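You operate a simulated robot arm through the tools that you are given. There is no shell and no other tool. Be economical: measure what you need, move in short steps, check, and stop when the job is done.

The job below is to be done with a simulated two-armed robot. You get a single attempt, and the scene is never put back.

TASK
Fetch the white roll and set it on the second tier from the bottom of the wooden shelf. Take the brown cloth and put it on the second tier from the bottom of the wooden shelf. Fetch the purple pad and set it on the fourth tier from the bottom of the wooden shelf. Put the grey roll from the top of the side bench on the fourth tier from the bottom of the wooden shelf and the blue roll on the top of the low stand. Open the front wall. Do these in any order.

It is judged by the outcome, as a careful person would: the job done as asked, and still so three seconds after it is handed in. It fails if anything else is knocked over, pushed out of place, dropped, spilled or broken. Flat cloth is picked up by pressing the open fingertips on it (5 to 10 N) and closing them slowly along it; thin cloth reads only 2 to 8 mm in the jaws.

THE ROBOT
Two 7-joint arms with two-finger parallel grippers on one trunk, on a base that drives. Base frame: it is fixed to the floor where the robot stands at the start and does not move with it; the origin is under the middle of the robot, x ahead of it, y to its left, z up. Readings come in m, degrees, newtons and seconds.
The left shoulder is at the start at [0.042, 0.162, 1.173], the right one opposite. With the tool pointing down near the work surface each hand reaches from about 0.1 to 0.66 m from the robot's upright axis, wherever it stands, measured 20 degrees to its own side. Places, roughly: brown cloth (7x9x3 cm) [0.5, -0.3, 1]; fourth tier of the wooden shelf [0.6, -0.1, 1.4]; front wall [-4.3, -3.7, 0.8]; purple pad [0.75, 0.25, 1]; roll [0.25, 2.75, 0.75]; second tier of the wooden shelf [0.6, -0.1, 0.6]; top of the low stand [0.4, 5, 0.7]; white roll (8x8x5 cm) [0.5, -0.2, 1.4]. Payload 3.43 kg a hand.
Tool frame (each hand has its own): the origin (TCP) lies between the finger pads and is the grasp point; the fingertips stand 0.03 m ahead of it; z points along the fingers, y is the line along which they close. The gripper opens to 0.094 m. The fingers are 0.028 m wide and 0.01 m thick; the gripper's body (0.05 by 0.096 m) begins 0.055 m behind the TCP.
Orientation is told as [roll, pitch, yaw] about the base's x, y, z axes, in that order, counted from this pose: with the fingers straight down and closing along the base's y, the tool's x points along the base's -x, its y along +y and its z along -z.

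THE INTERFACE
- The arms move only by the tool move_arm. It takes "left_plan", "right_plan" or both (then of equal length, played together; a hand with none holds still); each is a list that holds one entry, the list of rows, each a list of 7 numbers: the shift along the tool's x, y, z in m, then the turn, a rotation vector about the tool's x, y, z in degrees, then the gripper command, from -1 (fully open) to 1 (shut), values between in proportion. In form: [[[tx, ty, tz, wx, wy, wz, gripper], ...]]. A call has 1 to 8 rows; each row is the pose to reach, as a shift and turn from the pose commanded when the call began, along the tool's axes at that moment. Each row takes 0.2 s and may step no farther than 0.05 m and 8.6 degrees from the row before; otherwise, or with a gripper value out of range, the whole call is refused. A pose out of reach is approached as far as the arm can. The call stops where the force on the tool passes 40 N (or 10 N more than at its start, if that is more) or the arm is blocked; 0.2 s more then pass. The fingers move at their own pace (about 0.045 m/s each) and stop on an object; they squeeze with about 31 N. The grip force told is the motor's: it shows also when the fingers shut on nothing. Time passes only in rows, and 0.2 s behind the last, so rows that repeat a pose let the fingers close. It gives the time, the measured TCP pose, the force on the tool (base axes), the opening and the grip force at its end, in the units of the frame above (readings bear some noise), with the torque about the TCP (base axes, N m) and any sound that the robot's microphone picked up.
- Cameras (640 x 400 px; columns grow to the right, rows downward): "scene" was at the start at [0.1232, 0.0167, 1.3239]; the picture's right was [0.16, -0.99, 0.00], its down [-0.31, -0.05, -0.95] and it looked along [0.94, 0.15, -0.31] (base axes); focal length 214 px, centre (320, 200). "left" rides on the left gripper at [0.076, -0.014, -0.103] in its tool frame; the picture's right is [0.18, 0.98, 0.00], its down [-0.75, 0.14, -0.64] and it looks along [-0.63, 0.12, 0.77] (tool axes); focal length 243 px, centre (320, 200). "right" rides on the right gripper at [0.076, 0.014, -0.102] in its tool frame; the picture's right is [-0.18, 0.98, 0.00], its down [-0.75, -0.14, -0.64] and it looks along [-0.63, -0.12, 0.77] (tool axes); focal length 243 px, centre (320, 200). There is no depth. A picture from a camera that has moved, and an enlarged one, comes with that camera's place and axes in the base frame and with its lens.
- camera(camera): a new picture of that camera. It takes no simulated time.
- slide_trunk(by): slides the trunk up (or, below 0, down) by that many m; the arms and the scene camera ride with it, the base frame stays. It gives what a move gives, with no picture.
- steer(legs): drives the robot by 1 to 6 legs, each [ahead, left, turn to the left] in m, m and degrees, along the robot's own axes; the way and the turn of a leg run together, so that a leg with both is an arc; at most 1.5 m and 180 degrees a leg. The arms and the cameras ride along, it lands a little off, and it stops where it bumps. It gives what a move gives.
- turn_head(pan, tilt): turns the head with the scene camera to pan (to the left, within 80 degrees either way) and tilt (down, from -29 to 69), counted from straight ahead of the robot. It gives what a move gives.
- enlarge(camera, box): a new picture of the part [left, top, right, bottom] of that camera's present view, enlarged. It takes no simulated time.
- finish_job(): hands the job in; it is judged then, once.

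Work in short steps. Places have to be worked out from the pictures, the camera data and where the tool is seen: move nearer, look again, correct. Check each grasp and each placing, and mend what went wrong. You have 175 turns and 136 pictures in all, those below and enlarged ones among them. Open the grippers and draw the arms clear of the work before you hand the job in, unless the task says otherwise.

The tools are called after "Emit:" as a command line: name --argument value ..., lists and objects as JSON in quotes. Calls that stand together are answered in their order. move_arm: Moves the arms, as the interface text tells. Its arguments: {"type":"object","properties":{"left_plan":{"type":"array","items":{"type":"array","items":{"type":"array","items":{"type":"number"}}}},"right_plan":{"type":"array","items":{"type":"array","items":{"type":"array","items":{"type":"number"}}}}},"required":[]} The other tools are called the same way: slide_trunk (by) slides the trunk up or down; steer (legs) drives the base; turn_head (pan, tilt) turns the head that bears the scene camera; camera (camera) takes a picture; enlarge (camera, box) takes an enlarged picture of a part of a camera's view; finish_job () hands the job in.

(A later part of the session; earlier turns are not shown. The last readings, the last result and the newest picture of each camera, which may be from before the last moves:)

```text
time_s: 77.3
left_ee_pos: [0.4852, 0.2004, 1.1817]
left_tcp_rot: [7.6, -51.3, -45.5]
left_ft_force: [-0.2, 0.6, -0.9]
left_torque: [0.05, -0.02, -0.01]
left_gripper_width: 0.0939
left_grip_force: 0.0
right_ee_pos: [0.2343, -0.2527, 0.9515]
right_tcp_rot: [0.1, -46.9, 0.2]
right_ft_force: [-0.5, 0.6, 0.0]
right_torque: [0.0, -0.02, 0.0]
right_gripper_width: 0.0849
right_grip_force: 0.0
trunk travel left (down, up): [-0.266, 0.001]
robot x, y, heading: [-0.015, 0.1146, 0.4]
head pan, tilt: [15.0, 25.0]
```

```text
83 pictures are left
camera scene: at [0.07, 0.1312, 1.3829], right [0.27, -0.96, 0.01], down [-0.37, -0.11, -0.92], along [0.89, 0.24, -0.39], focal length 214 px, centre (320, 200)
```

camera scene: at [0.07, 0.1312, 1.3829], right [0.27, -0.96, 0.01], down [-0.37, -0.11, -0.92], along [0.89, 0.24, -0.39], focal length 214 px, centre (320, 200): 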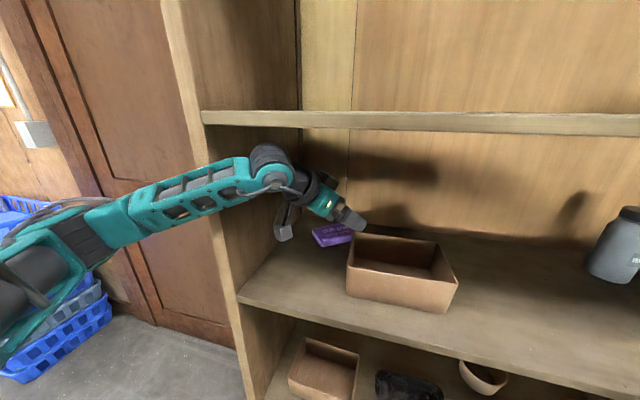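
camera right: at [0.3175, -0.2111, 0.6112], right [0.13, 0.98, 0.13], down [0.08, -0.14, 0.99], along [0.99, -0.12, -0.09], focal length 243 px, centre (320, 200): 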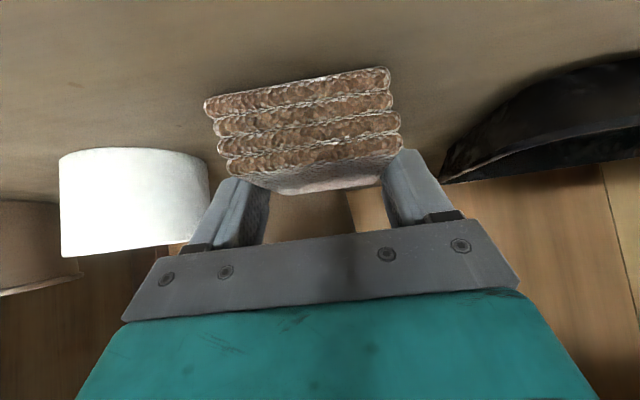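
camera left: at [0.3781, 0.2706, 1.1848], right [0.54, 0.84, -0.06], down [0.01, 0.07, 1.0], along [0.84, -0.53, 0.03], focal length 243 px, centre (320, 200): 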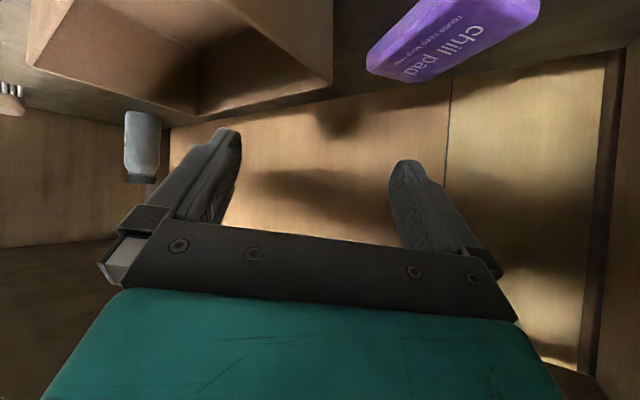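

The left forearm is blocked by the side panel's front edge (elbow too far out). I back the base straight out to free it.

Emit:
steer --legs '[[-0.2, 0, 0]]'

Emit:
camera --camera "scene"

```text
time_s: 78.9
left_ee_pos: [0.3299, 0.2056, 1.1552]
left_tcp_rot: [3.9, -48.9, -41.4]
left_ft_force: [-0.1, 0.3, -0.4]
left_torque: [-0.01, 0.0, -0.03]
left_gripper_width: 0.0942
left_grip_force: 0.2
right_ee_pos: [0.0596, -0.2537, 0.9415]
right_tcp_rot: [0.0, -44.5, 0.2]
right_ft_force: [-0.4, 1.3, 0.3]
right_torque: [0.03, 0.02, -0.01]
right_gripper_width: 0.0849
right_grip_force: 0.0
trunk travel left (down, up): [-0.266, 0.001]
robot x, y, heading: [-0.2134, 0.109, -0.1]
head pan, tilt: [15.0, 25.0]
```

```text
82 pictures are left
camera scene: at [-0.0861, 0.1327, 1.3788], right [0.26, -0.97, 0.0], down [-0.41, -0.11, -0.91], along [0.88, 0.24, -0.42], focal length 214 px, centre (320, 200)
```

scene: 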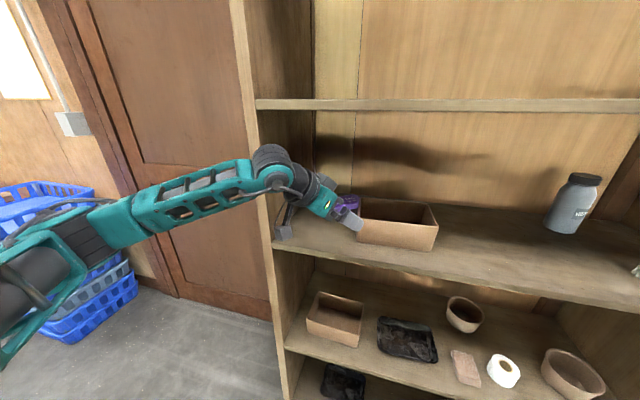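

Free, nothing displaced. I'll shift the robot right so that the left elbow stays inside the shelf opening, and lower the trunk 0.08 m for clearance under tier 4.

Emit:
steer --legs '[[0, -0.25, 0]]'

Emit:
slide_trunk --by -0.08

Emit:
move_arm --left_plan '[[[0, 0.045, -0.01, -3, 2, -6, -1], [0, 0.09, -0.02, -4, 4, -8, -1], [0, 0.135, -0.03, -4, 4, -8, -1], [0, 0.17, -0.05, -4, 4, -8, -1]]]'

Emit:
camera --camera "scene"

```text
time_s: 80.7
left_ee_pos: [0.3296, -0.044, 1.1537]
left_tcp_rot: [3.9, -48.9, -41.3]
left_ft_force: [-0.2, -0.1, 0.0]
left_torque: [-0.02, 0.03, 0.0]
left_gripper_width: 0.0941
left_grip_force: 0.1
right_ee_pos: [0.0614, -0.5038, 0.9408]
right_tcp_rot: [0.0, -44.6, 0.1]
right_ft_force: [0.0, 0.6, -0.6]
right_torque: [0.0, -0.02, 0.01]
right_gripper_width: 0.0846
right_grip_force: 0.1
trunk travel left (down, up): [-0.266, 0.001]
robot x, y, heading: [-0.2085, -0.1381, 0.2]
head pan, tilt: [15.0, 25.0]
```

```text
time_s: 81.9
left_ee_pos: [0.3304, -0.0437, 1.0734]
left_tcp_rot: [3.8, -48.9, -41.4]
left_ft_force: [-0.6, 0.7, 0.1]
left_torque: [-0.01, -0.03, 0.0]
left_gripper_width: 0.094
left_grip_force: 0.0
right_ee_pos: [0.0629, -0.503, 0.8615]
right_tcp_rot: [0.0, -44.5, 0.1]
right_ft_force: [0.1, 0.3, -0.8]
right_torque: [0.01, 0.0, -0.03]
right_gripper_width: 0.0846
right_grip_force: 0.0
trunk travel left (down, up): [-0.186, 0.081]
robot x, y, heading: [-0.2141, -0.1434, 0.0]
head pan, tilt: [15.0, 25.0]
```

```text
time_s: 82.9
left_ee_pos: [0.3985, 0.0834, 1.1046]
left_tcp_rot: [-0.8, -45.1, -29.3]
left_ft_force: [0.0, 0.1, 0.2]
left_torque: [0.0, 0.01, 0.01]
left_gripper_width: 0.0943
left_grip_force: 0.1
left hand out of reach, approached as far as the arm can: row 4
right_ee_pos: [0.0612, -0.5032, 0.8605]
right_tcp_rot: [0.0, -44.5, 0.1]
right_ft_force: [0.9, 0.1, -0.4]
right_torque: [-0.01, -0.02, 0.01]
right_gripper_width: 0.0848
right_grip_force: 0.0
trunk travel left (down, up): [-0.186, 0.081]
robot x, y, heading: [-0.2134, -0.1448, 0.1]
head pan, tilt: [15.0, 25.0]
```

```text
81 pictures are left
camera scene: at [-0.0842, -0.1173, 1.2986], right [0.26, -0.96, 0.0], down [-0.41, -0.11, -0.91], along [0.87, 0.24, -0.42], focal length 214 px, centre (320, 200)
```

scene: 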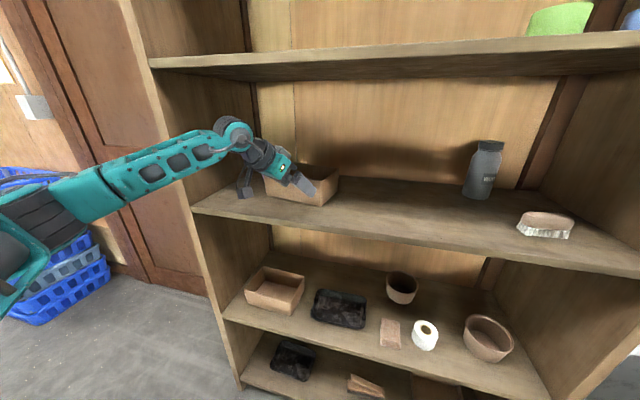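

The hand stretched forward near the box; I pull it back and up (box rim is at 1.09), then drive closer.

Emit:
move_arm --left_plan '[[[0.0022, -0.0133, -0.0305, 0, 0, 0, -1], [0.0044, -0.0267, -0.061, 0, 0, 0, -1], [0.0066, -0.04, -0.0914, 0, 0, 0, -1]]]'

Emit:
steer --legs '[[0.13, 0.04, 0]]'

Emit:
camera --camera "scene"

```text
time_s: 83.7
left_ee_pos: [0.3185, 0.0841, 1.1642]
left_tcp_rot: [-0.9, -45.1, -29.3]
left_ft_force: [-0.4, -0.1, -0.1]
left_torque: [0.0, 0.0, 0.02]
left_gripper_width: 0.0943
left_grip_force: 0.0
right_ee_pos: [0.0615, -0.5037, 0.8608]
right_tcp_rot: [0.0, -44.6, 0.1]
right_ft_force: [0.5, -0.1, 0.3]
right_torque: [0.03, 0.0, 0.02]
right_gripper_width: 0.0846
right_grip_force: 0.1
trunk travel left (down, up): [-0.186, 0.081]
robot x, y, heading: [-0.2148, -0.1417, 0.2]
head pan, tilt: [15.0, 25.0]
```

```text
time_s: 85.0
left_ee_pos: [0.4465, 0.126, 1.1629]
left_tcp_rot: [-0.9, -45.1, -29.3]
left_ft_force: [0.8, 0.4, 0.6]
left_torque: [-0.01, 0.01, 0.01]
left_gripper_width: 0.0943
left_grip_force: 0.0
right_ee_pos: [0.1906, -0.4631, 0.862]
right_tcp_rot: [0.1, -44.5, 0.3]
right_ft_force: [-0.1, 0.0, 0.1]
right_torque: [-0.01, 0.02, 0.0]
right_gripper_width: 0.0847
right_grip_force: 0.1
trunk travel left (down, up): [-0.186, 0.081]
robot x, y, heading: [-0.0824, -0.1006, 0.5]
head pan, tilt: [15.0, 25.0]
```

```text
80 pictures are left
camera scene: at [0.0445, -0.0761, 1.2985], right [0.26, -0.96, 0.0], down [-0.41, -0.11, -0.91], along [0.87, 0.24, -0.42], focal length 214 px, centre (320, 200)
```

scene: 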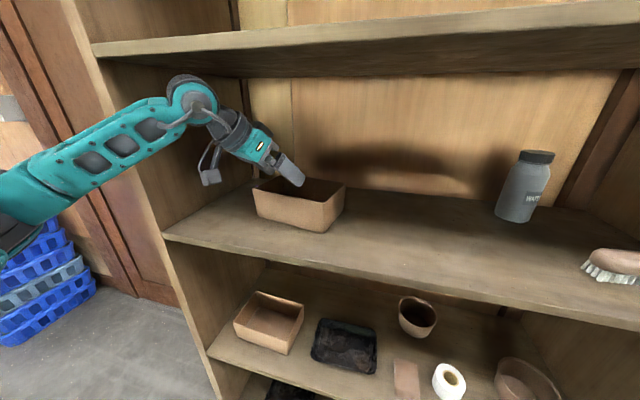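

The left elbow swings too far out for this spot. I'll use the right arm instead, standing further left so its elbow stays inside the opening. First back out and tuck the left hand.

Emit:
steer --legs '[[-0.22, 0, 0]]'

Emit:
move_arm --left_plan '[[[0.0, -0.0, -0.045, -5.3, 0, -5.3, -1], [0.0, 0.0, -0.09, -10.6, 0, -10.6, -1], [0, 0, -0.135, -15.9, 0, -15.9, -1], [0, 0, -0.17, -21, 0, -21, -1]]]'

Emit:
steer --legs '[[0, 0.6, 0]]'

Emit:
slide_trunk --by 0.04

Emit:
turn_head --pan -10 --tilt 25

Emit:
camera --camera "scene"

```text
time_s: 86.7
left_ee_pos: [0.2296, 0.1263, 1.1639]
left_tcp_rot: [-0.8, -45.2, -29.3]
left_ft_force: [-0.1, 0.4, 1.0]
left_torque: [0.03, 0.04, 0.02]
left_gripper_width: 0.0941
left_grip_force: 0.1
right_ee_pos: [-0.0263, -0.4641, 0.862]
right_tcp_rot: [0.0, -44.6, 0.2]
right_ft_force: [0.4, 0.4, 0.2]
right_torque: [0.0, -0.01, 0.0]
right_gripper_width: 0.0845
right_grip_force: 0.0
trunk travel left (down, up): [-0.186, 0.081]
robot x, y, heading: [-0.3018, -0.1018, 0.3]
head pan, tilt: [15.0, 25.0]
```

```text
time_s: 87.7
left_ee_pos: [0.1262, 0.1862, 1.2837]
left_tcp_rot: [-0.7, -44.7, 0.5]
left_ft_force: [0.4, -0.1, 0.7]
left_torque: [0.0, -0.02, 0.0]
left_gripper_width: 0.094
left_grip_force: 0.1
right_ee_pos: [-0.0259, -0.4633, 0.8614]
right_tcp_rot: [0.0, -44.6, 0.2]
right_ft_force: [0.7, -0.2, -0.5]
right_torque: [-0.01, -0.01, -0.04]
right_gripper_width: 0.0845
right_grip_force: 0.0
trunk travel left (down, up): [-0.186, 0.081]
robot x, y, heading: [-0.3034, -0.1047, 0.3]
head pan, tilt: [15.0, 25.0]
```

```text
time_s: 91.0
left_ee_pos: [0.1207, 0.7908, 1.2817]
left_tcp_rot: [-0.9, -44.7, 0.4]
left_ft_force: [0.3, -0.3, -0.3]
left_torque: [-0.04, 0.03, -0.02]
left_gripper_width: 0.0939
left_grip_force: 0.1
right_ee_pos: [-0.029, 0.1389, 0.8609]
right_tcp_rot: [0.0, -44.6, 0.4]
right_ft_force: [-0.7, 0.3, 0.1]
right_torque: [0.0, 0.01, 0.0]
right_gripper_width: 0.0847
right_grip_force: 0.0
trunk travel left (down, up): [-0.186, 0.081]
robot x, y, heading: [-0.3083, 0.5003, 0.5]
head pan, tilt: [15.0, 25.0]
```

```text
time_s: 91.9
left_ee_pos: [0.1217, 0.7892, 1.3228]
left_tcp_rot: [-0.8, -44.7, 0.7]
left_ft_force: [-0.6, 0.6, -0.1]
left_torque: [0.03, 0.02, -0.01]
left_gripper_width: 0.094
left_grip_force: 0.1
right_ee_pos: [-0.0284, 0.1386, 0.9006]
right_tcp_rot: [0.1, -44.6, 0.5]
right_ft_force: [-0.3, 0.0, 0.2]
right_torque: [0.01, -0.02, -0.04]
right_gripper_width: 0.0846
right_grip_force: 0.1
trunk travel left (down, up): [-0.226, 0.041]
robot x, y, heading: [-0.3047, 0.5035, 0.5]
head pan, tilt: [15.0, 25.0]
```

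```text
time_s: 92.8
left_ee_pos: [0.1214, 0.7892, 1.3226]
left_tcp_rot: [-0.8, -44.8, 0.5]
left_ft_force: [0.2, -0.4, 1.6]
left_torque: [0.0, 0.04, 0.01]
left_gripper_width: 0.0939
left_grip_force: 0.1
right_ee_pos: [-0.0278, 0.139, 0.9006]
right_tcp_rot: [0.0, -44.6, 0.4]
right_ft_force: [0.8, 0.2, 0.1]
right_torque: [-0.01, 0.0, 0.0]
right_gripper_width: 0.0846
right_grip_force: 0.2
trunk travel left (down, up): [-0.226, 0.041]
robot x, y, heading: [-0.3074, 0.4953, 0.3]
head pan, tilt: [-10.0, 25.0]
```

```text
79 pictures are left
camera scene: at [-0.1748, 0.485, 1.3386], right [-0.16, -0.99, 0.0], down [-0.42, 0.07, -0.91], along [0.89, -0.15, -0.42], focal length 214 px, centre (320, 200)
```

scene: 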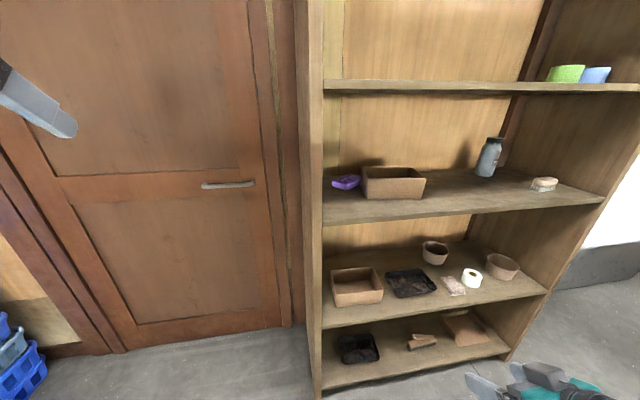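

Good overview. I raise the right hand to z≈1.16 and test yaw -30° in free space.

Emit:
move_arm --right_plan '[[[-0.0384, 0.013, -0.0141, 0, 0, 0, -1], [-0.0769, 0.026, -0.0283, 0, 0, 0, -1], [-0.1153, 0.039, -0.0424, 0, 0, 0, -1], [-0.1537, 0.051, -0.0566, 0, 0, 0, -1], [-0.1921, 0.064, -0.0707, 0, 0, 0, -1], [-0.2306, 0.077, -0.0849, 0, 0, 0, -1], [-0.269, 0.09, -0.099, 0, 0, 0, -1]]]'

Emit:
move_arm --right_plan '[[[0, 0, 0, 5.3, 0, 5.3, -1], [0, 0, 0, 10.6, 0, 10.6, -1], [0, 0, 0, 15.9, 0, 15.9, -1], [0, 0, 0, 21.2, 0, 21.2, -1], [0, 0, 0, 24.7, 0, 24.7, -1]]]'

Emit:
camera --camera "scene"

```text
time_s: 94.4
left_ee_pos: [0.122, 0.7914, 1.3243]
left_tcp_rot: [-0.8, -44.8, 0.6]
left_ft_force: [-0.4, 0.4, 1.1]
left_torque: [0.0, 0.03, 0.0]
left_gripper_width: 0.0939
left_grip_force: 0.0
right_ee_pos: [0.092, 0.2309, 1.1593]
right_tcp_rot: [0.0, -44.5, 0.4]
right_ft_force: [0.2, 0.4, -0.2]
right_torque: [-0.02, -0.01, 0.02]
right_gripper_width: 0.0939
right_grip_force: 0.0
right hand out of reach, approached as far as the arm can: row 1, 2, 3, 4, 5, 6
trunk travel left (down, up): [-0.226, 0.041]
robot x, y, heading: [-0.3087, 0.4983, 0.6]
head pan, tilt: [-10.0, 25.0]
```

```text
time_s: 95.6
left_ee_pos: [0.1221, 0.7911, 1.3228]
left_tcp_rot: [-1.0, -44.7, 0.6]
left_ft_force: [-0.9, -0.3, -0.6]
left_torque: [-0.04, 0.0, 0.0]
left_gripper_width: 0.0941
left_grip_force: 0.0
right_ee_pos: [0.0923, 0.2301, 1.1598]
right_tcp_rot: [-0.3, -44.7, -34.4]
right_ft_force: [0.2, 0.5, -0.7]
right_torque: [0.0, -0.02, 0.01]
right_gripper_width: 0.0943
right_grip_force: 0.1
trunk travel left (down, up): [-0.226, 0.041]
robot x, y, heading: [-0.3035, 0.4997, 0.4]
head pan, tilt: [-10.0, 25.0]
```

```text
78 pictures are left
camera scene: at [-0.1748, 0.4852, 1.3386], right [-0.16, -0.99, 0.0], down [-0.42, 0.07, -0.91], along [0.89, -0.15, -0.42], focal length 214 px, centre (320, 200)
```

scene: 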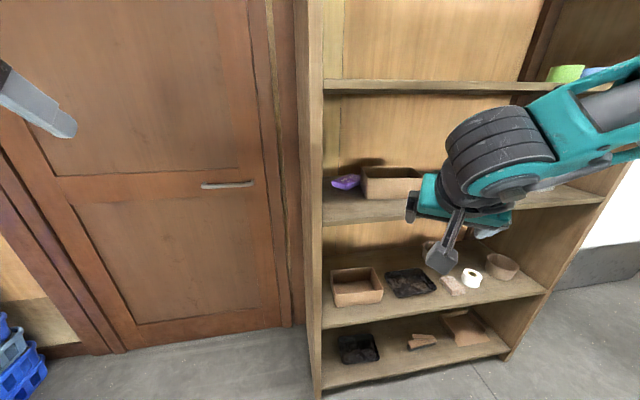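

Yaw -34° is reachable with the right arm. I drive ahead 0.3 m to bring the hand to the opening.

Emit:
steer --legs '[[0.3, 0, 0]]'

Emit:
camera --camera "right"

Emit:
camera --camera "scene"

```text
time_s: 97.6
left_ee_pos: [0.4205, 0.7917, 1.323]
left_tcp_rot: [-0.7, -44.8, 0.5]
left_ft_force: [-0.4, -0.1, 0.8]
left_torque: [0.02, -0.01, -0.02]
left_gripper_width: 0.094
left_grip_force: 0.0
right_ee_pos: [0.3907, 0.2326, 1.1604]
right_tcp_rot: [-0.4, -44.7, -34.2]
right_ft_force: [-0.4, 0.4, -0.6]
right_torque: [-0.05, -0.02, -0.01]
right_gripper_width: 0.0939
right_grip_force: 0.0
trunk travel left (down, up): [-0.226, 0.041]
robot x, y, heading: [-0.0107, 0.5018, 0.4]
head pan, tilt: [-10.0, 25.0]
```

```text
77 pictures are left
camera right: at [0.2953, 0.316, 1.181], right [0.67, 0.74, 0.12], down [-0.01, -0.16, 0.99], along [0.75, -0.66, -0.1], focal length 243 px, centre (320, 200)
```

right: 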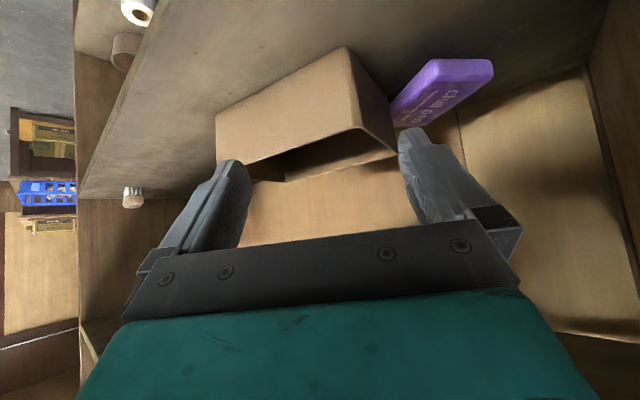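

```text
76 pictures are left
camera scene: at [0.1237, 0.4874, 1.3386], right [-0.17, -0.99, 0.0], down [-0.42, 0.07, -0.91], along [0.89, -0.15, -0.42], focal length 214 px, centre (320, 200)
```

scene: 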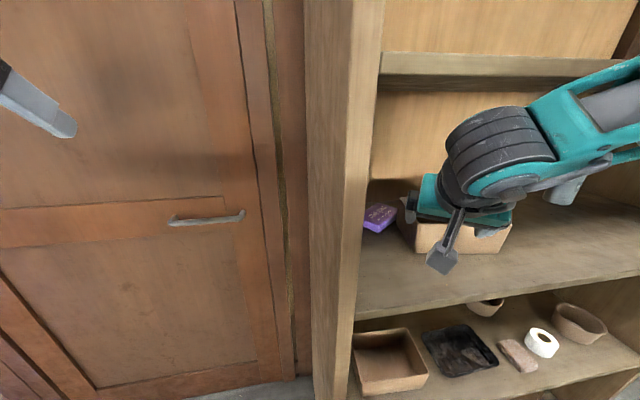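

Pad centre confirmed ≈(0.642, 0.237). I move in at z≈1.12, passing left of the box, with a bit more yaw.

Emit:
move_arm --right_plan '[[[-0.002, 0.031, 0.027, 0, 0, 0, -1], [-0.0045, 0.061, 0.054, 0, 0, 0, -1], [-0.024, 0.087, 0.078, 2, 0, 2, -1], [-0.044, 0.112, 0.103, 4, 0, 4, -1], [-0.0636, 0.137, 0.127, 5.6, 0, 5.6, -1]]]'

Emit:
camera --camera "right"

Emit:
camera --camera "scene"

```text
time_s: 98.8
left_ee_pos: [0.4203, 0.792, 1.3232]
left_tcp_rot: [-0.9, -44.9, 0.5]
left_ft_force: [-0.7, 0.5, 0.8]
left_torque: [0.0, -0.02, 0.01]
left_gripper_width: 0.0938
left_grip_force: 0.2
right_ee_pos: [0.573, 0.2614, 1.1153]
right_tcp_rot: [-0.4, -44.7, -42.2]
right_ft_force: [-0.1, -0.5, -0.3]
right_torque: [-0.03, 0.01, -0.03]
right_gripper_width: 0.0939
right_grip_force: 0.0
right hand out of reach, approached as far as the arm can: row 5
trunk travel left (down, up): [-0.226, 0.041]
robot x, y, heading: [-0.0067, 0.5024, 0.4]
head pan, tilt: [-10.0, 25.0]
```

```text
75 pictures are left
camera right: at [0.4905, 0.3574, 1.1363], right [0.76, 0.64, 0.12], down [-0.03, -0.16, 0.99], along [0.65, -0.75, -0.1], focal length 243 px, centre (320, 200)
```

right: 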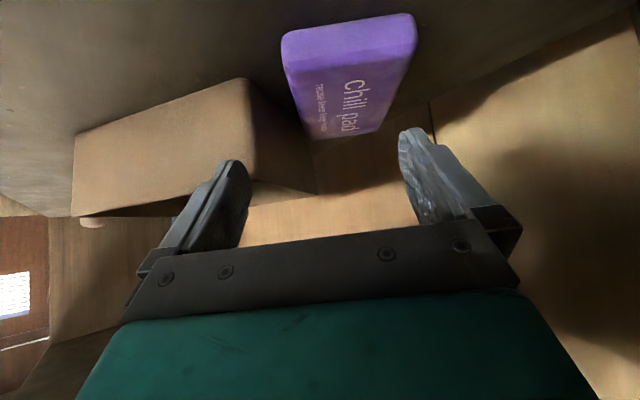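

```text
74 pictures are left
camera scene: at [0.1235, 0.4873, 1.3385], right [-0.17, -0.99, 0.0], down [-0.42, 0.07, -0.91], along [0.89, -0.15, -0.42], focal length 214 px, centre (320, 200)
```

scene: 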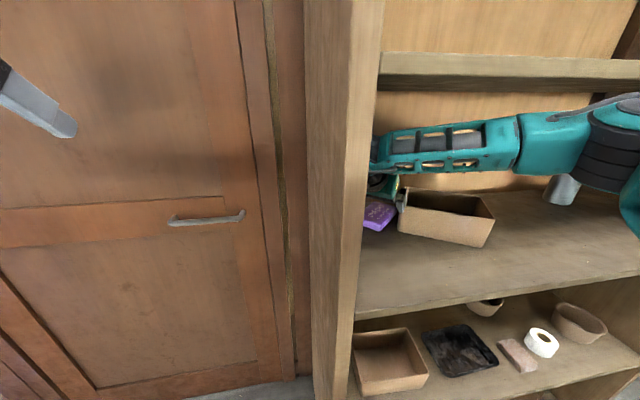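

Pad is now well aligned; the TCP must shift 25 mm along the closing axis. Then I lower the trunk a little (elbow clearance under tier 4) and drive slightly ahead.

Emit:
move_arm --right_plan '[[[0, 0.013, -0.005, 0, 0, 0, -1], [0, 0.025, -0.01, 0, 0, 0, -1]]]'

Emit:
slide_trunk --by -0.05

Emit:
camera --camera "right"

```text
time_s: 99.4
left_ee_pos: [0.4194, 0.7914, 1.3232]
left_tcp_rot: [-0.9, -44.7, 0.5]
left_ft_force: [0.2, 0.7, -0.1]
left_torque: [0.03, -0.02, -0.03]
left_gripper_width: 0.0941
left_grip_force: 0.0
right_ee_pos: [0.5706, 0.2643, 1.1228]
right_tcp_rot: [-0.3, -44.6, -42.2]
right_ft_force: [-0.6, -0.8, -0.3]
right_torque: [0.02, -0.03, -0.02]
right_gripper_width: 0.0942
right_grip_force: 0.1
right hand out of reach, approached as far as the arm can: row 1, 2
trunk travel left (down, up): [-0.226, 0.041]
robot x, y, heading: [-0.0076, 0.5012, 0.4]
head pan, tilt: [-10.0, 25.0]
```

```text
time_s: 100.3
left_ee_pos: [0.4176, 0.792, 1.2738]
left_tcp_rot: [-1.0, -45.0, 0.5]
left_ft_force: [0.1, -0.8, 0.1]
left_torque: [0.02, -0.01, 0.0]
left_gripper_width: 0.0939
left_grip_force: 0.0
right_ee_pos: [0.5706, 0.2654, 1.0758]
right_tcp_rot: [0.2, -45.1, -42.6]
right_ft_force: [1.1, -0.8, 15.1]
right_torque: [0.36, -0.69, -0.07]
right_gripper_width: 0.0937
right_grip_force: 0.1
trunk travel left (down, up): [-0.176, 0.091]
robot x, y, heading: [-0.0102, 0.5039, 0.5]
head pan, tilt: [-10.0, 25.0]
```

```text
73 pictures are left
camera right: at [0.4874, 0.361, 1.0968], right [0.76, 0.64, 0.13], down [-0.04, -0.16, 0.99], along [0.65, -0.75, -0.1], focal length 243 px, centre (320, 200)
```

right: 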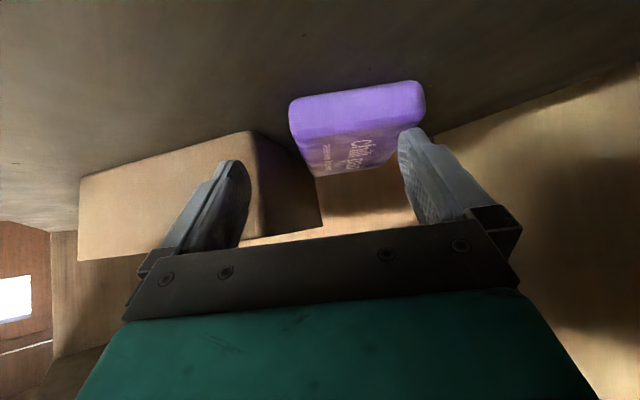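

The far fingertip rests on the pad's corner (15 N). I raise the hand 3 cm with the arm, then steer the base by (+0.07, -0.032) to centre over the pad.

Emit:
move_arm --right_plan '[[[-0.0106, 0, -0.0106, 0, 0, 0, -1], [-0.0212, 0, -0.0212, 0, 0, 0, -1], [-0.0212, 0, -0.0212, 0, 0, 0, -1]]]'

Emit:
steer --legs '[[0.07, -0.033, 0]]'

Emit:
camera --camera "right"

Emit:
camera --camera "scene"

```text
time_s: 101.1
left_ee_pos: [0.4198, 0.7918, 1.2743]
left_tcp_rot: [-0.8, -44.9, 0.5]
left_ft_force: [0.3, 0.5, 0.2]
left_torque: [-0.01, 0.0, 0.03]
left_gripper_width: 0.0942
left_grip_force: 0.0
right_ee_pos: [0.5707, 0.2641, 1.1025]
right_tcp_rot: [-0.4, -44.5, -42.1]
right_ft_force: [1.1, 0.4, -0.7]
right_torque: [0.04, 0.01, -0.04]
right_gripper_width: 0.094
right_grip_force: 0.0
trunk travel left (down, up): [-0.176, 0.091]
robot x, y, heading: [-0.0064, 0.5006, 0.4]
head pan, tilt: [-10.0, 25.0]
```

```text
time_s: 102.2
left_ee_pos: [0.458, 0.7711, 1.2751]
left_tcp_rot: [-0.9, -45.0, 1.0]
left_ft_force: [-0.3, 0.3, 0.2]
left_torque: [-0.02, -0.05, -0.02]
left_gripper_width: 0.0941
left_grip_force: 0.1
right_ee_pos: [0.6145, 0.246, 1.1038]
right_tcp_rot: [-0.2, -44.8, -41.7]
right_ft_force: [-0.5, 0.6, 0.9]
right_torque: [0.0, 0.02, -0.02]
right_gripper_width: 0.0939
right_grip_force: 0.0
trunk travel left (down, up): [-0.176, 0.091]
robot x, y, heading: [0.0345, 0.4752, 0.8]
head pan, tilt: [-10.0, 25.0]
```

```text
72 pictures are left
camera right: at [0.53, 0.34, 1.1247], right [0.75, 0.64, 0.13], down [-0.03, -0.16, 0.99], along [0.66, -0.75, -0.1], focal length 243 px, centre (320, 200)
```

right: 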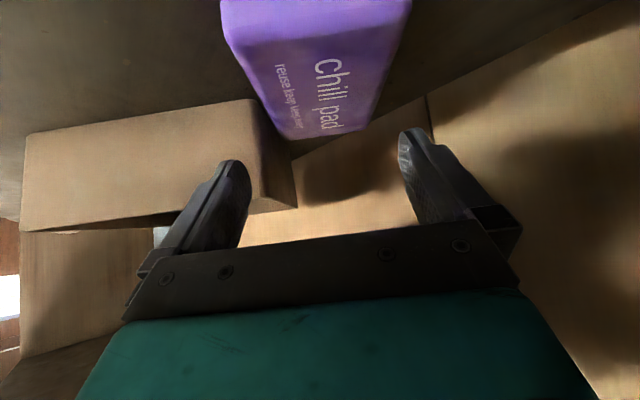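

```text
71 pictures are left
camera scene: at [0.1643, 0.4638, 1.289], right [-0.16, -0.99, 0.0], down [-0.41, 0.07, -0.91], along [0.9, -0.14, -0.42], focal length 214 px, centre (320, 200)
```

scene: 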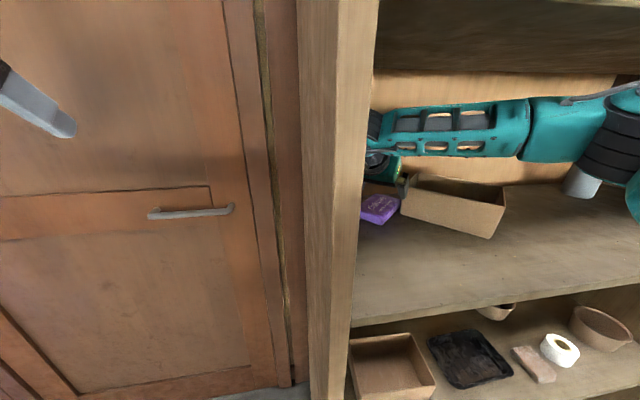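

Pad centre is now 4 cm ahead along the fingers and nearly centred laterally (4 mm). I move in diagonally to straddle it.

Emit:
move_arm --right_plan '[[[0.0, 0.004, 0.02, 0, 0, 0, -1], [0.004, 0.004, 0.042, 0, 0, 0, -1], [0.01, 0.004, 0.068, 0, 0, 0, -1]]]'

Emit:
camera --camera "right"

```text
time_s: 103.0
left_ee_pos: [0.4575, 0.7738, 1.2733]
left_tcp_rot: [-0.9, -44.9, 1.2]
left_ft_force: [0.2, 0.9, 1.3]
left_torque: [0.02, -0.02, 0.02]
left_gripper_width: 0.094
left_grip_force: 0.1
right_ee_pos: [0.6423, 0.2205, 1.0517]
right_tcp_rot: [0.0, -44.8, -41.6]
right_ft_force: [-0.5, 0.4, 4.7]
right_torque: [0.16, -0.15, 0.1]
right_gripper_width: 0.0941
right_grip_force: 0.1
right hand out of reach, approached as far as the arm can: row 3
trunk travel left (down, up): [-0.176, 0.091]
robot x, y, heading: [0.0319, 0.4764, 1.4]
head pan, tilt: [-10.0, 25.0]
```

```text
70 pictures are left
camera right: at [0.558, 0.3145, 1.0718], right [0.75, 0.65, 0.13], down [-0.03, -0.16, 0.99], along [0.66, -0.74, -0.1], focal length 243 px, centre (320, 200)
```

right: 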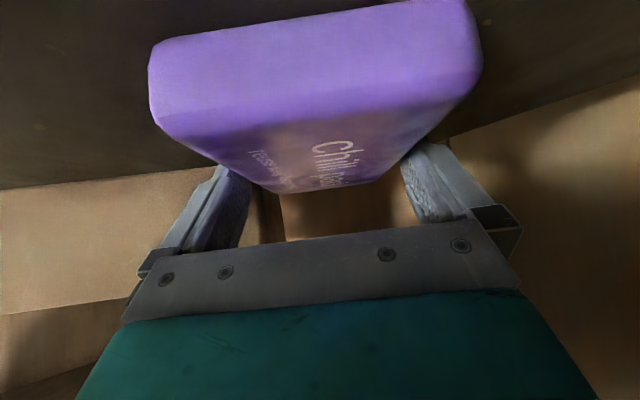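

Both fingers are beside the pad. I close.

Emit:
move_arm --right_plan '[[[0, 0, 0, 0, 0, 0, 0], [0, 0, 0, 0, 0, 0, 0.6], [0, 0, 0, 0, 0, 0, 1], [0, 0, 0, 0, 0, 0, 1]]]'

Emit:
camera --camera "right"

```text
time_s: 104.0
left_ee_pos: [0.4558, 0.7775, 1.274]
left_tcp_rot: [-0.8, -45.0, 1.4]
left_ft_force: [0.2, -0.6, 0.0]
left_torque: [-0.04, 0.0, 0.01]
left_gripper_width: 0.094
left_grip_force: 0.2
right_ee_pos: [0.6435, 0.2226, 1.052]
right_tcp_rot: [-0.1, -44.8, -41.6]
right_ft_force: [-1.6, -4.7, 9.3]
right_torque: [0.14, -0.45, -0.16]
right_gripper_width: 0.0841
right_grip_force: 30.3
trunk travel left (down, up): [-0.176, 0.091]
robot x, y, heading: [0.0361, 0.4844, 1.6]
head pan, tilt: [-10.0, 25.0]
```

```text
69 pictures are left
camera right: at [0.5589, 0.3164, 1.0718], right [0.75, 0.65, 0.13], down [-0.03, -0.16, 0.99], along [0.66, -0.74, -0.1], focal length 243 px, centre (320, 200)
```

right: 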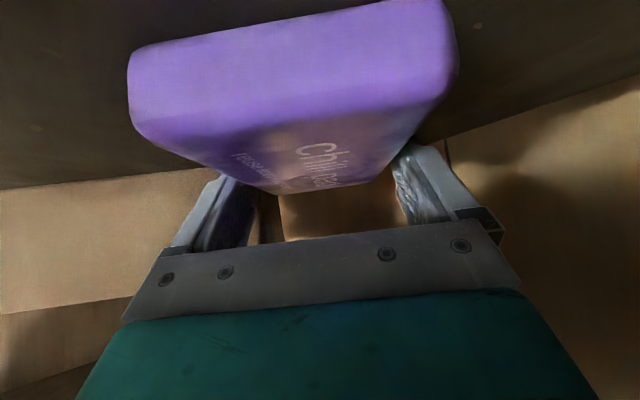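

Gripped (84 mm). I lift 3 cm and check.

Emit:
move_arm --right_plan '[[[-0.007, 0, -0.007, 0, 0, 0, 1], [-0.014, 0, -0.014, 0, 0, 0, 1], [-0.0212, 0, -0.0212, 0, 0, 0, 1]]]'

Emit:
camera --camera "right"

Emit:
camera --camera "scene"

```text
time_s: 104.8
left_ee_pos: [0.4572, 0.7782, 1.274]
left_tcp_rot: [-0.8, -44.9, 1.4]
left_ft_force: [0.1, 0.1, -1.0]
left_torque: [0.04, 0.01, -0.02]
left_gripper_width: 0.094
left_grip_force: 0.1
right_ee_pos: [0.6451, 0.2239, 1.0794]
right_tcp_rot: [-0.3, -44.6, -41.2]
right_ft_force: [-1.0, 0.2, -2.7]
right_torque: [-0.03, -0.02, 0.0]
right_gripper_width: 0.084
right_grip_force: 30.9
trunk travel left (down, up): [-0.176, 0.091]
robot x, y, heading: [0.0331, 0.4795, 1.3]
head pan, tilt: [-10.0, 25.0]
```

```text
68 pictures are left
camera right: at [0.5605, 0.3182, 1.1003], right [0.75, 0.65, 0.13], down [-0.03, -0.16, 0.99], along [0.66, -0.74, -0.1], focal length 243 px, centre (320, 200)
```

right: 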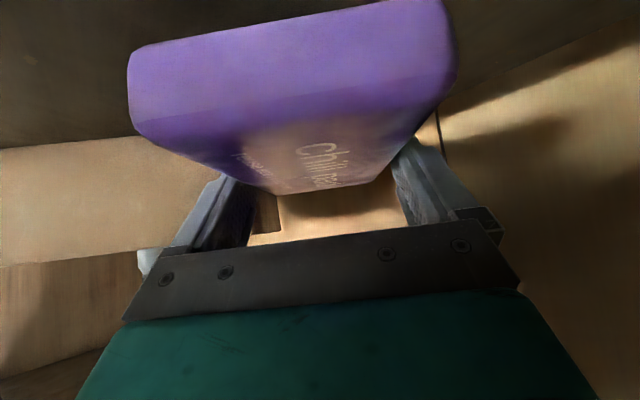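

```text
67 pictures are left
camera scene: at [0.1661, 0.4682, 1.2886], right [-0.15, -0.99, 0.0], down [-0.42, 0.06, -0.91], along [0.9, -0.14, -0.42], focal length 214 px, centre (320, 200)
```

scene: 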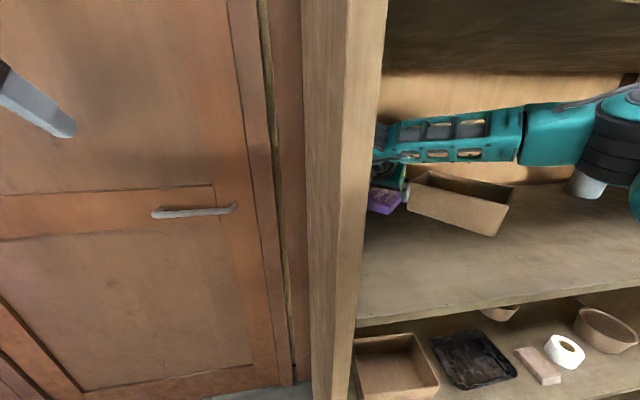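

Pad is held. To pass the box rim (1.09) I lift to z≈1.14 with a slight +y shift, then back the base straight out.

Emit:
move_arm --right_plan '[[[-0.0165, 0.0075, -0.026, 0, 0, 0, 1], [-0.033, 0.015, -0.052, 0, 0, 0, 1]]]'

Emit:
steer --legs '[[-0.1, 0, 0]]'

Emit:
camera --camera "scene"

```text
time_s: 105.4
left_ee_pos: [0.4571, 0.7793, 1.274]
left_tcp_rot: [-0.8, -45.0, 1.5]
left_ft_force: [0.2, -1.4, -0.1]
left_torque: [-0.01, 0.01, -0.02]
left_gripper_width: 0.0942
left_grip_force: 0.0
right_ee_pos: [0.638, 0.2354, 1.1384]
right_tcp_rot: [-0.3, -44.7, -41.3]
right_ft_force: [0.9, 1.1, -1.8]
right_torque: [-0.03, -0.01, -0.03]
right_gripper_width: 0.0841
right_grip_force: 31.1
right hand out of reach, approached as far as the arm can: row 2
trunk travel left (down, up): [-0.176, 0.091]
robot x, y, heading: [0.0369, 0.4808, 1.5]
head pan, tilt: [-10.0, 25.0]
```

```text
time_s: 106.0
left_ee_pos: [0.4559, 0.7792, 1.274]
left_tcp_rot: [-0.7, -44.9, 1.4]
left_ft_force: [-0.2, 0.1, -0.7]
left_torque: [-0.01, -0.04, 0.0]
left_gripper_width: 0.0941
left_grip_force: 0.1
right_ee_pos: [0.6396, 0.2367, 1.138]
right_tcp_rot: [-0.4, -44.7, -41.1]
right_ft_force: [-0.2, -0.3, -1.5]
right_torque: [-0.03, -0.03, 0.01]
right_gripper_width: 0.0838
right_grip_force: 30.9
trunk travel left (down, up): [-0.176, 0.091]
robot x, y, heading: [0.0291, 0.4806, 1.7]
head pan, tilt: [-10.0, 25.0]
stopped in leg 1: the robot was blocked; the commanded pose is now the measured one
```

```text
66 pictures are left
camera scene: at [0.1653, 0.4684, 1.2886], right [-0.15, -0.99, 0.0], down [-0.42, 0.06, -0.91], along [0.9, -0.14, -0.42], focal length 214 px, centre (320, 200)
```

scene: 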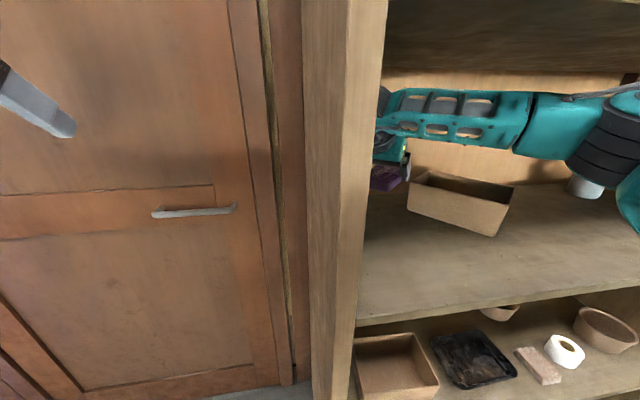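

Backing is blocked by something. I look left and right to find the contact.

Emit:
turn_head --pan 50 --tilt 15

Emit:
camera --camera "scene"

Emit:
turn_head --pan -50 --tilt 15

Emit:
camera --camera "scene"

```text
time_s: 107.3
left_ee_pos: [0.4556, 0.7782, 1.2732]
left_tcp_rot: [-0.8, -44.9, 1.4]
left_ft_force: [0.6, 0.1, 0.3]
left_torque: [0.0, -0.01, 0.0]
left_gripper_width: 0.0939
left_grip_force: 0.0
right_ee_pos: [0.6382, 0.2373, 1.1383]
right_tcp_rot: [-0.4, -44.6, -41.2]
right_ft_force: [0.4, 0.0, -2.5]
right_torque: [-0.01, -0.02, 0.0]
right_gripper_width: 0.0838
right_grip_force: 30.8
trunk travel left (down, up): [-0.176, 0.091]
robot x, y, heading: [0.0307, 0.4801, 1.4]
head pan, tilt: [50.0, 15.0]
```

```text
65 pictures are left
camera scene: at [0.1325, 0.5551, 1.3048], right [0.78, -0.62, 0.0], down [-0.16, -0.2, -0.97], along [0.6, 0.75, -0.26], focal length 214 px, centre (320, 200)
```

scene: 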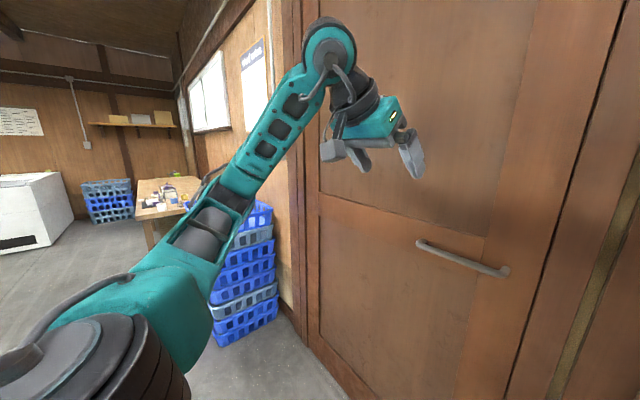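

```text
time_s: 109.1
left_ee_pos: [0.4549, 0.7783, 1.2728]
left_tcp_rot: [-0.7, -44.9, 1.5]
left_ft_force: [0.4, -0.2, -0.4]
left_torque: [0.0, 0.03, 0.01]
left_gripper_width: 0.0941
left_grip_force: 0.1
right_ee_pos: [0.6381, 0.2364, 1.1383]
right_tcp_rot: [-0.2, -44.7, -41.2]
right_ft_force: [0.1, 0.2, -1.9]
right_torque: [0.0, -0.04, -0.01]
right_gripper_width: 0.0839
right_grip_force: 31.1
trunk travel left (down, up): [-0.176, 0.091]
robot x, y, heading: [0.0355, 0.4787, 1.6]
head pan, tilt: [-50.0, 15.0]
```

```text
64 pictures are left
camera scene: at [0.1361, 0.4121, 1.3048], right [-0.75, -0.66, 0.0], down [-0.17, 0.19, -0.97], along [0.64, -0.72, -0.26], focal length 214 px, centre (320, 200)
```

scene: 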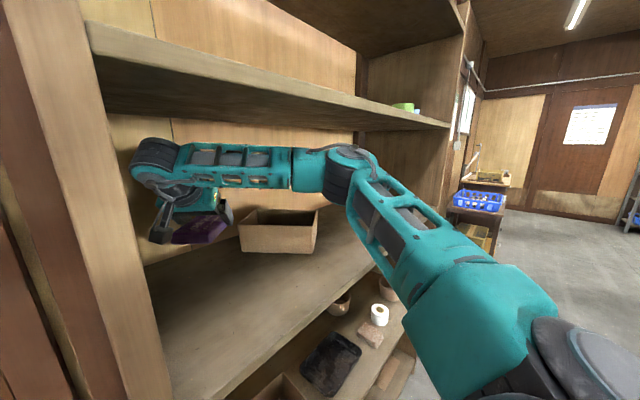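

The right forearm runs just under tier 4 and the wrist is near the left panel. I lower the trunk 3 cm to relieve any contact at the top, and move the hand 1.5 cm away from the panel, then retry backing.

Emit:
slide_trunk --by -0.03

Emit:
steer --legs '[[-0.05, 0, 0]]'

Emit:
enlarge --camera "scene" --box '[60, 90, 380, 290]'

```text
time_s: 109.8
left_ee_pos: [0.4563, 0.7788, 1.2436]
left_tcp_rot: [-0.8, -44.9, 1.4]
left_ft_force: [0.0, 0.3, 1.1]
left_torque: [0.01, 0.0, -0.01]
left_gripper_width: 0.0941
left_grip_force: 0.1
right_ee_pos: [0.6383, 0.2368, 1.1083]
right_tcp_rot: [-0.3, -44.7, -41.3]
right_ft_force: [0.1, 0.0, -1.2]
right_torque: [0.0, -0.03, 0.0]
right_gripper_width: 0.084
right_grip_force: 31.3
trunk travel left (down, up): [-0.146, 0.121]
robot x, y, heading: [0.0313, 0.4817, 1.2]
head pan, tilt: [-50.0, 15.0]
```

```text
time_s: 110.8
left_ee_pos: [0.4061, 0.7768, 1.2441]
left_tcp_rot: [-0.8, -45.0, 1.4]
left_ft_force: [0.0, 0.5, 0.7]
left_torque: [0.01, -0.01, 0.0]
left_gripper_width: 0.094
left_grip_force: 0.0
right_ee_pos: [0.5883, 0.2353, 1.1087]
right_tcp_rot: [-0.3, -44.7, -41.2]
right_ft_force: [0.1, -0.1, -2.0]
right_torque: [-0.02, -0.03, 0.05]
right_gripper_width: 0.0841
right_grip_force: 31.1
trunk travel left (down, up): [-0.146, 0.121]
robot x, y, heading: [-0.0186, 0.4799, 1.4]
head pan, tilt: [-50.0, 15.0]
```

```text
2.00 times, centred on (220, 190) of scene
camera zoom: at [0.0854, 0.4108, 1.275], right [-0.75, -0.66, 0.0], down [-0.17, 0.19, -0.97], along [0.64, -0.72, -0.26], focal length 429 px, centre (520, 220)
```

zoom: 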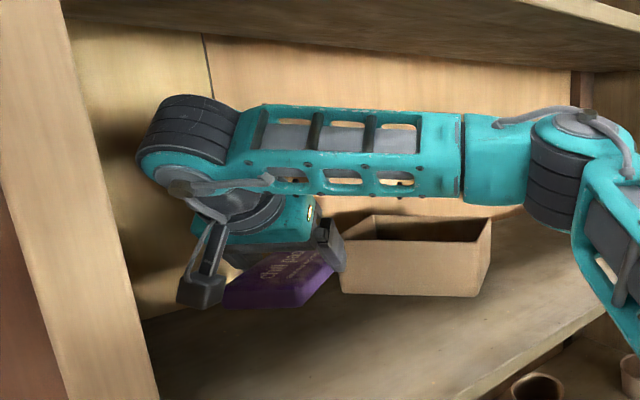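

It moves freely now. Before passing the box I raise the hand 3 cm and shift 1.5 cm left, then back out more.

Emit:
move_arm --right_plan '[[[-0.0071, 0.0056, -0.0141, 0, 0, 0, 1], [-0.0142, 0.0113, -0.0282, 0, 0, 0, 1]]]'

Emit:
steer --legs '[[-0.03, 0, 0]]'

Emit:
enlarge --camera "scene" --box '[60, 90, 380, 290]'

Emit:
camera --camera "right"

```text
time_s: 111.4
left_ee_pos: [0.4059, 0.7762, 1.2443]
left_tcp_rot: [-0.9, -45.0, 1.4]
left_ft_force: [0.2, -0.1, 0.4]
left_torque: [0.02, -0.02, -0.01]
left_gripper_width: 0.0942
left_grip_force: 0.2
right_ee_pos: [0.5802, 0.239, 1.1354]
right_tcp_rot: [-0.2, -44.7, -41.3]
right_ft_force: [0.1, 0.1, -1.5]
right_torque: [-0.03, -0.03, -0.02]
right_gripper_width: 0.0838
right_grip_force: 30.8
right hand out of reach, approached as far as the arm can: row 1, 2
trunk travel left (down, up): [-0.146, 0.121]
robot x, y, heading: [-0.0217, 0.4803, 1.4]
head pan, tilt: [-50.0, 15.0]
```

```text
time_s: 112.2
left_ee_pos: [0.3765, 0.7764, 1.2444]
left_tcp_rot: [-0.8, -44.9, 1.5]
left_ft_force: [-0.3, -0.3, 0.5]
left_torque: [-0.03, 0.02, 0.01]
left_gripper_width: 0.094
left_grip_force: 0.1
right_ee_pos: [0.5488, 0.24, 1.1374]
right_tcp_rot: [-0.3, -44.7, -41.2]
right_ft_force: [-1.0, -0.3, -1.0]
right_torque: [-0.04, 0.0, 0.0]
right_gripper_width: 0.0835
right_grip_force: 31.4
trunk travel left (down, up): [-0.146, 0.121]
robot x, y, heading: [-0.0458, 0.4788, 1.5]
head pan, tilt: [-50.0, 15.0]
```

```text
2.00 times, centred on (220, 190) of scene
camera zoom: at [0.0552, 0.4101, 1.275], right [-0.75, -0.66, 0.0], down [-0.17, 0.19, -0.97], along [0.64, -0.72, -0.26], focal length 429 px, centre (520, 220)
```

zoom: 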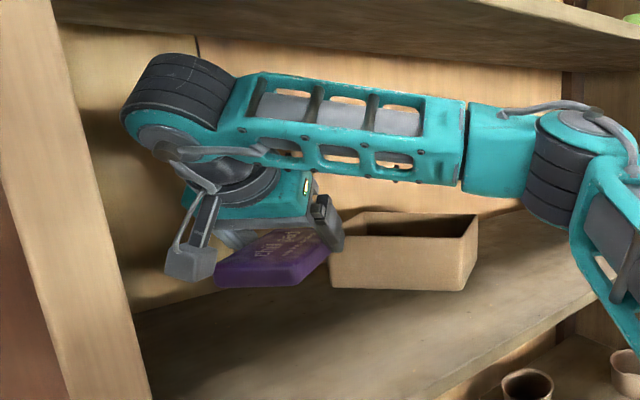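

```text
61 pictures are left
camera right: at [0.4637, 0.3337, 1.1571], right [0.75, 0.65, 0.13], down [-0.03, -0.16, 0.99], along [0.66, -0.74, -0.1], focal length 243 px, centre (320, 200)
```

right: 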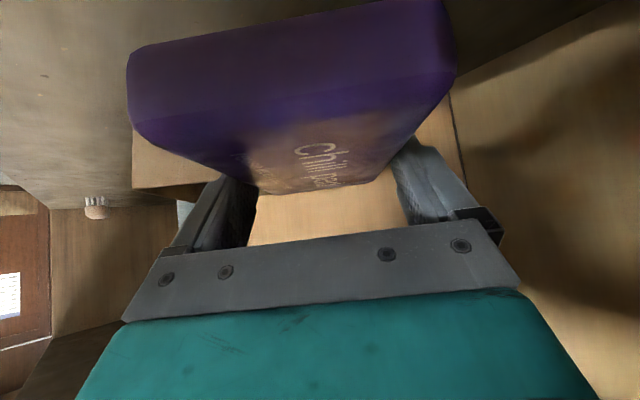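

Clear so far with pad bottom at ≈1.095 above the rim. I continue backing with a small left drift, out of the shelf.

Emit:
steer --legs '[[-0.06, 0.015, 0], [-0.25, 0, 0]]'

Emit:
turn_head --pan -30 --tilt 20

Emit:
camera --camera "scene"

```text
time_s: 114.6
left_ee_pos: [0.0675, 0.7837, 1.244]
left_tcp_rot: [-0.8, -44.9, 1.5]
left_ft_force: [0.1, -0.7, 0.9]
left_torque: [0.03, 0.0, 0.0]
left_gripper_width: 0.0941
left_grip_force: 0.0
right_ee_pos: [0.2402, 0.2462, 1.135]
right_tcp_rot: [-0.2, -44.7, -41.0]
right_ft_force: [-0.4, 0.4, -2.3]
right_torque: [-0.01, -0.03, -0.01]
right_gripper_width: 0.0841
right_grip_force: 30.5
trunk travel left (down, up): [-0.146, 0.121]
robot x, y, heading: [-0.3563, 0.4852, 1.6]
head pan, tilt: [-50.0, 15.0]
```

```text
time_s: 115.5
left_ee_pos: [0.0673, 0.7824, 1.2442]
left_tcp_rot: [-0.9, -44.9, 1.5]
left_ft_force: [1.2, 0.4, -0.5]
left_torque: [-0.02, 0.0, 0.02]
left_gripper_width: 0.094
left_grip_force: 0.0
right_ee_pos: [0.24, 0.246, 1.1363]
right_tcp_rot: [-0.2, -44.7, -41.1]
right_ft_force: [0.0, -0.3, -2.7]
right_torque: [-0.02, -0.02, 0.05]
right_gripper_width: 0.0838
right_grip_force: 30.6
trunk travel left (down, up): [-0.146, 0.121]
robot x, y, heading: [-0.3531, 0.4837, 1.4]
head pan, tilt: [-30.0, 20.0]
```

```text
60 pictures are left
camera scene: at [-0.2329, 0.4428, 1.2667], right [-0.48, -0.88, 0.0], down [-0.3, 0.16, -0.94], along [0.83, -0.45, -0.34], focal length 214 px, centre (320, 200)
```

scene: 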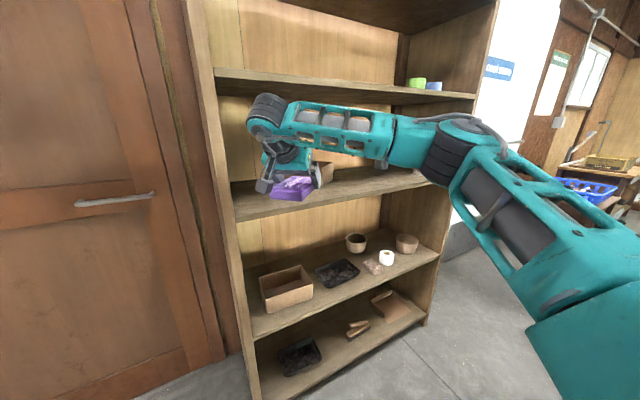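

Pad is out and held. I raise trunk and arm to tier-4 height and shift right a little.

Emit:
slide_trunk --by 0.12

Emit:
move_arm --right_plan '[[[-0.0336, 0, -0.0336, 0, 0, 0, 1], [-0.0672, 0, -0.0672, 0, 0, 0, 1], [-0.1008, 0, -0.1008, 0, 0, 0, 1], [-0.1344, 0, -0.1344, 0, 0, 0, 1], [-0.152, 0, -0.152, 0, 0, 0, 1]]]'

Emit:
steer --legs '[[0, -0.09, -1.4]]'

Emit:
camera --camera "scene"

```text
time_s: 117.0
left_ee_pos: [0.0668, 0.7843, 1.3631]
left_tcp_rot: [-0.9, -44.9, 1.5]
left_ft_force: [0.7, 0.5, -0.1]
left_torque: [-0.01, 0.01, 0.02]
left_gripper_width: 0.0938
left_grip_force: 0.1
right_ee_pos: [0.2415, 0.2451, 1.2549]
right_tcp_rot: [-0.3, -44.8, -41.0]
right_ft_force: [0.8, -0.5, -1.8]
right_torque: [-0.03, 0.01, -0.02]
right_gripper_width: 0.0838
right_grip_force: 30.7
trunk travel left (down, up): [-0.266, 0.001]
robot x, y, heading: [-0.3574, 0.4896, 1.6]
head pan, tilt: [-30.0, 20.0]
```

```text
time_s: 118.2
left_ee_pos: [0.065, 0.7836, 1.3639]
left_tcp_rot: [-0.8, -45.0, 1.5]
left_ft_force: [-0.8, -0.5, -0.4]
left_torque: [0.03, 0.01, 0.0]
left_gripper_width: 0.0938
left_grip_force: 0.1
right_ee_pos: [0.1962, 0.191, 1.4206]
right_tcp_rot: [-0.2, -44.8, -41.1]
right_ft_force: [-0.8, 0.6, -2.8]
right_torque: [0.02, -0.03, 0.02]
right_gripper_width: 0.0837
right_grip_force: 30.9
right hand out of reach, approached as far as the arm can: row 1, 2, 3, 4, 5
trunk travel left (down, up): [-0.266, 0.001]
robot x, y, heading: [-0.3565, 0.4853, 1.5]
head pan, tilt: [-30.0, 20.0]
```

```text
time_s: 119.2
left_ee_pos: [0.0758, 0.6848, 1.3633]
left_tcp_rot: [-0.8, -44.8, 0.1]
left_ft_force: [1.2, -0.5, 0.6]
left_torque: [0.01, 0.05, -0.03]
left_gripper_width: 0.0936
left_grip_force: 0.0
right_ee_pos: [0.1934, 0.0897, 1.4181]
right_tcp_rot: [-0.2, -44.6, -42.4]
right_ft_force: [0.0, -0.3, -2.1]
right_torque: [0.0, 0.01, 0.02]
right_gripper_width: 0.0839
right_grip_force: 30.8
trunk travel left (down, up): [-0.266, 0.001]
robot x, y, heading: [-0.3533, 0.3963, 0.2]
head pan, tilt: [-30.0, 20.0]
```

```text
59 pictures are left
camera scene: at [-0.2326, 0.3507, 1.3867], right [-0.5, -0.87, 0.0], down [-0.3, 0.17, -0.94], along [0.81, -0.47, -0.34], focal length 214 px, centre (320, 200)
```

scene: 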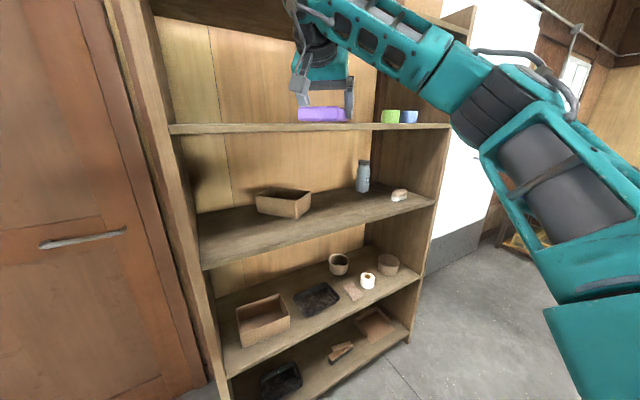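

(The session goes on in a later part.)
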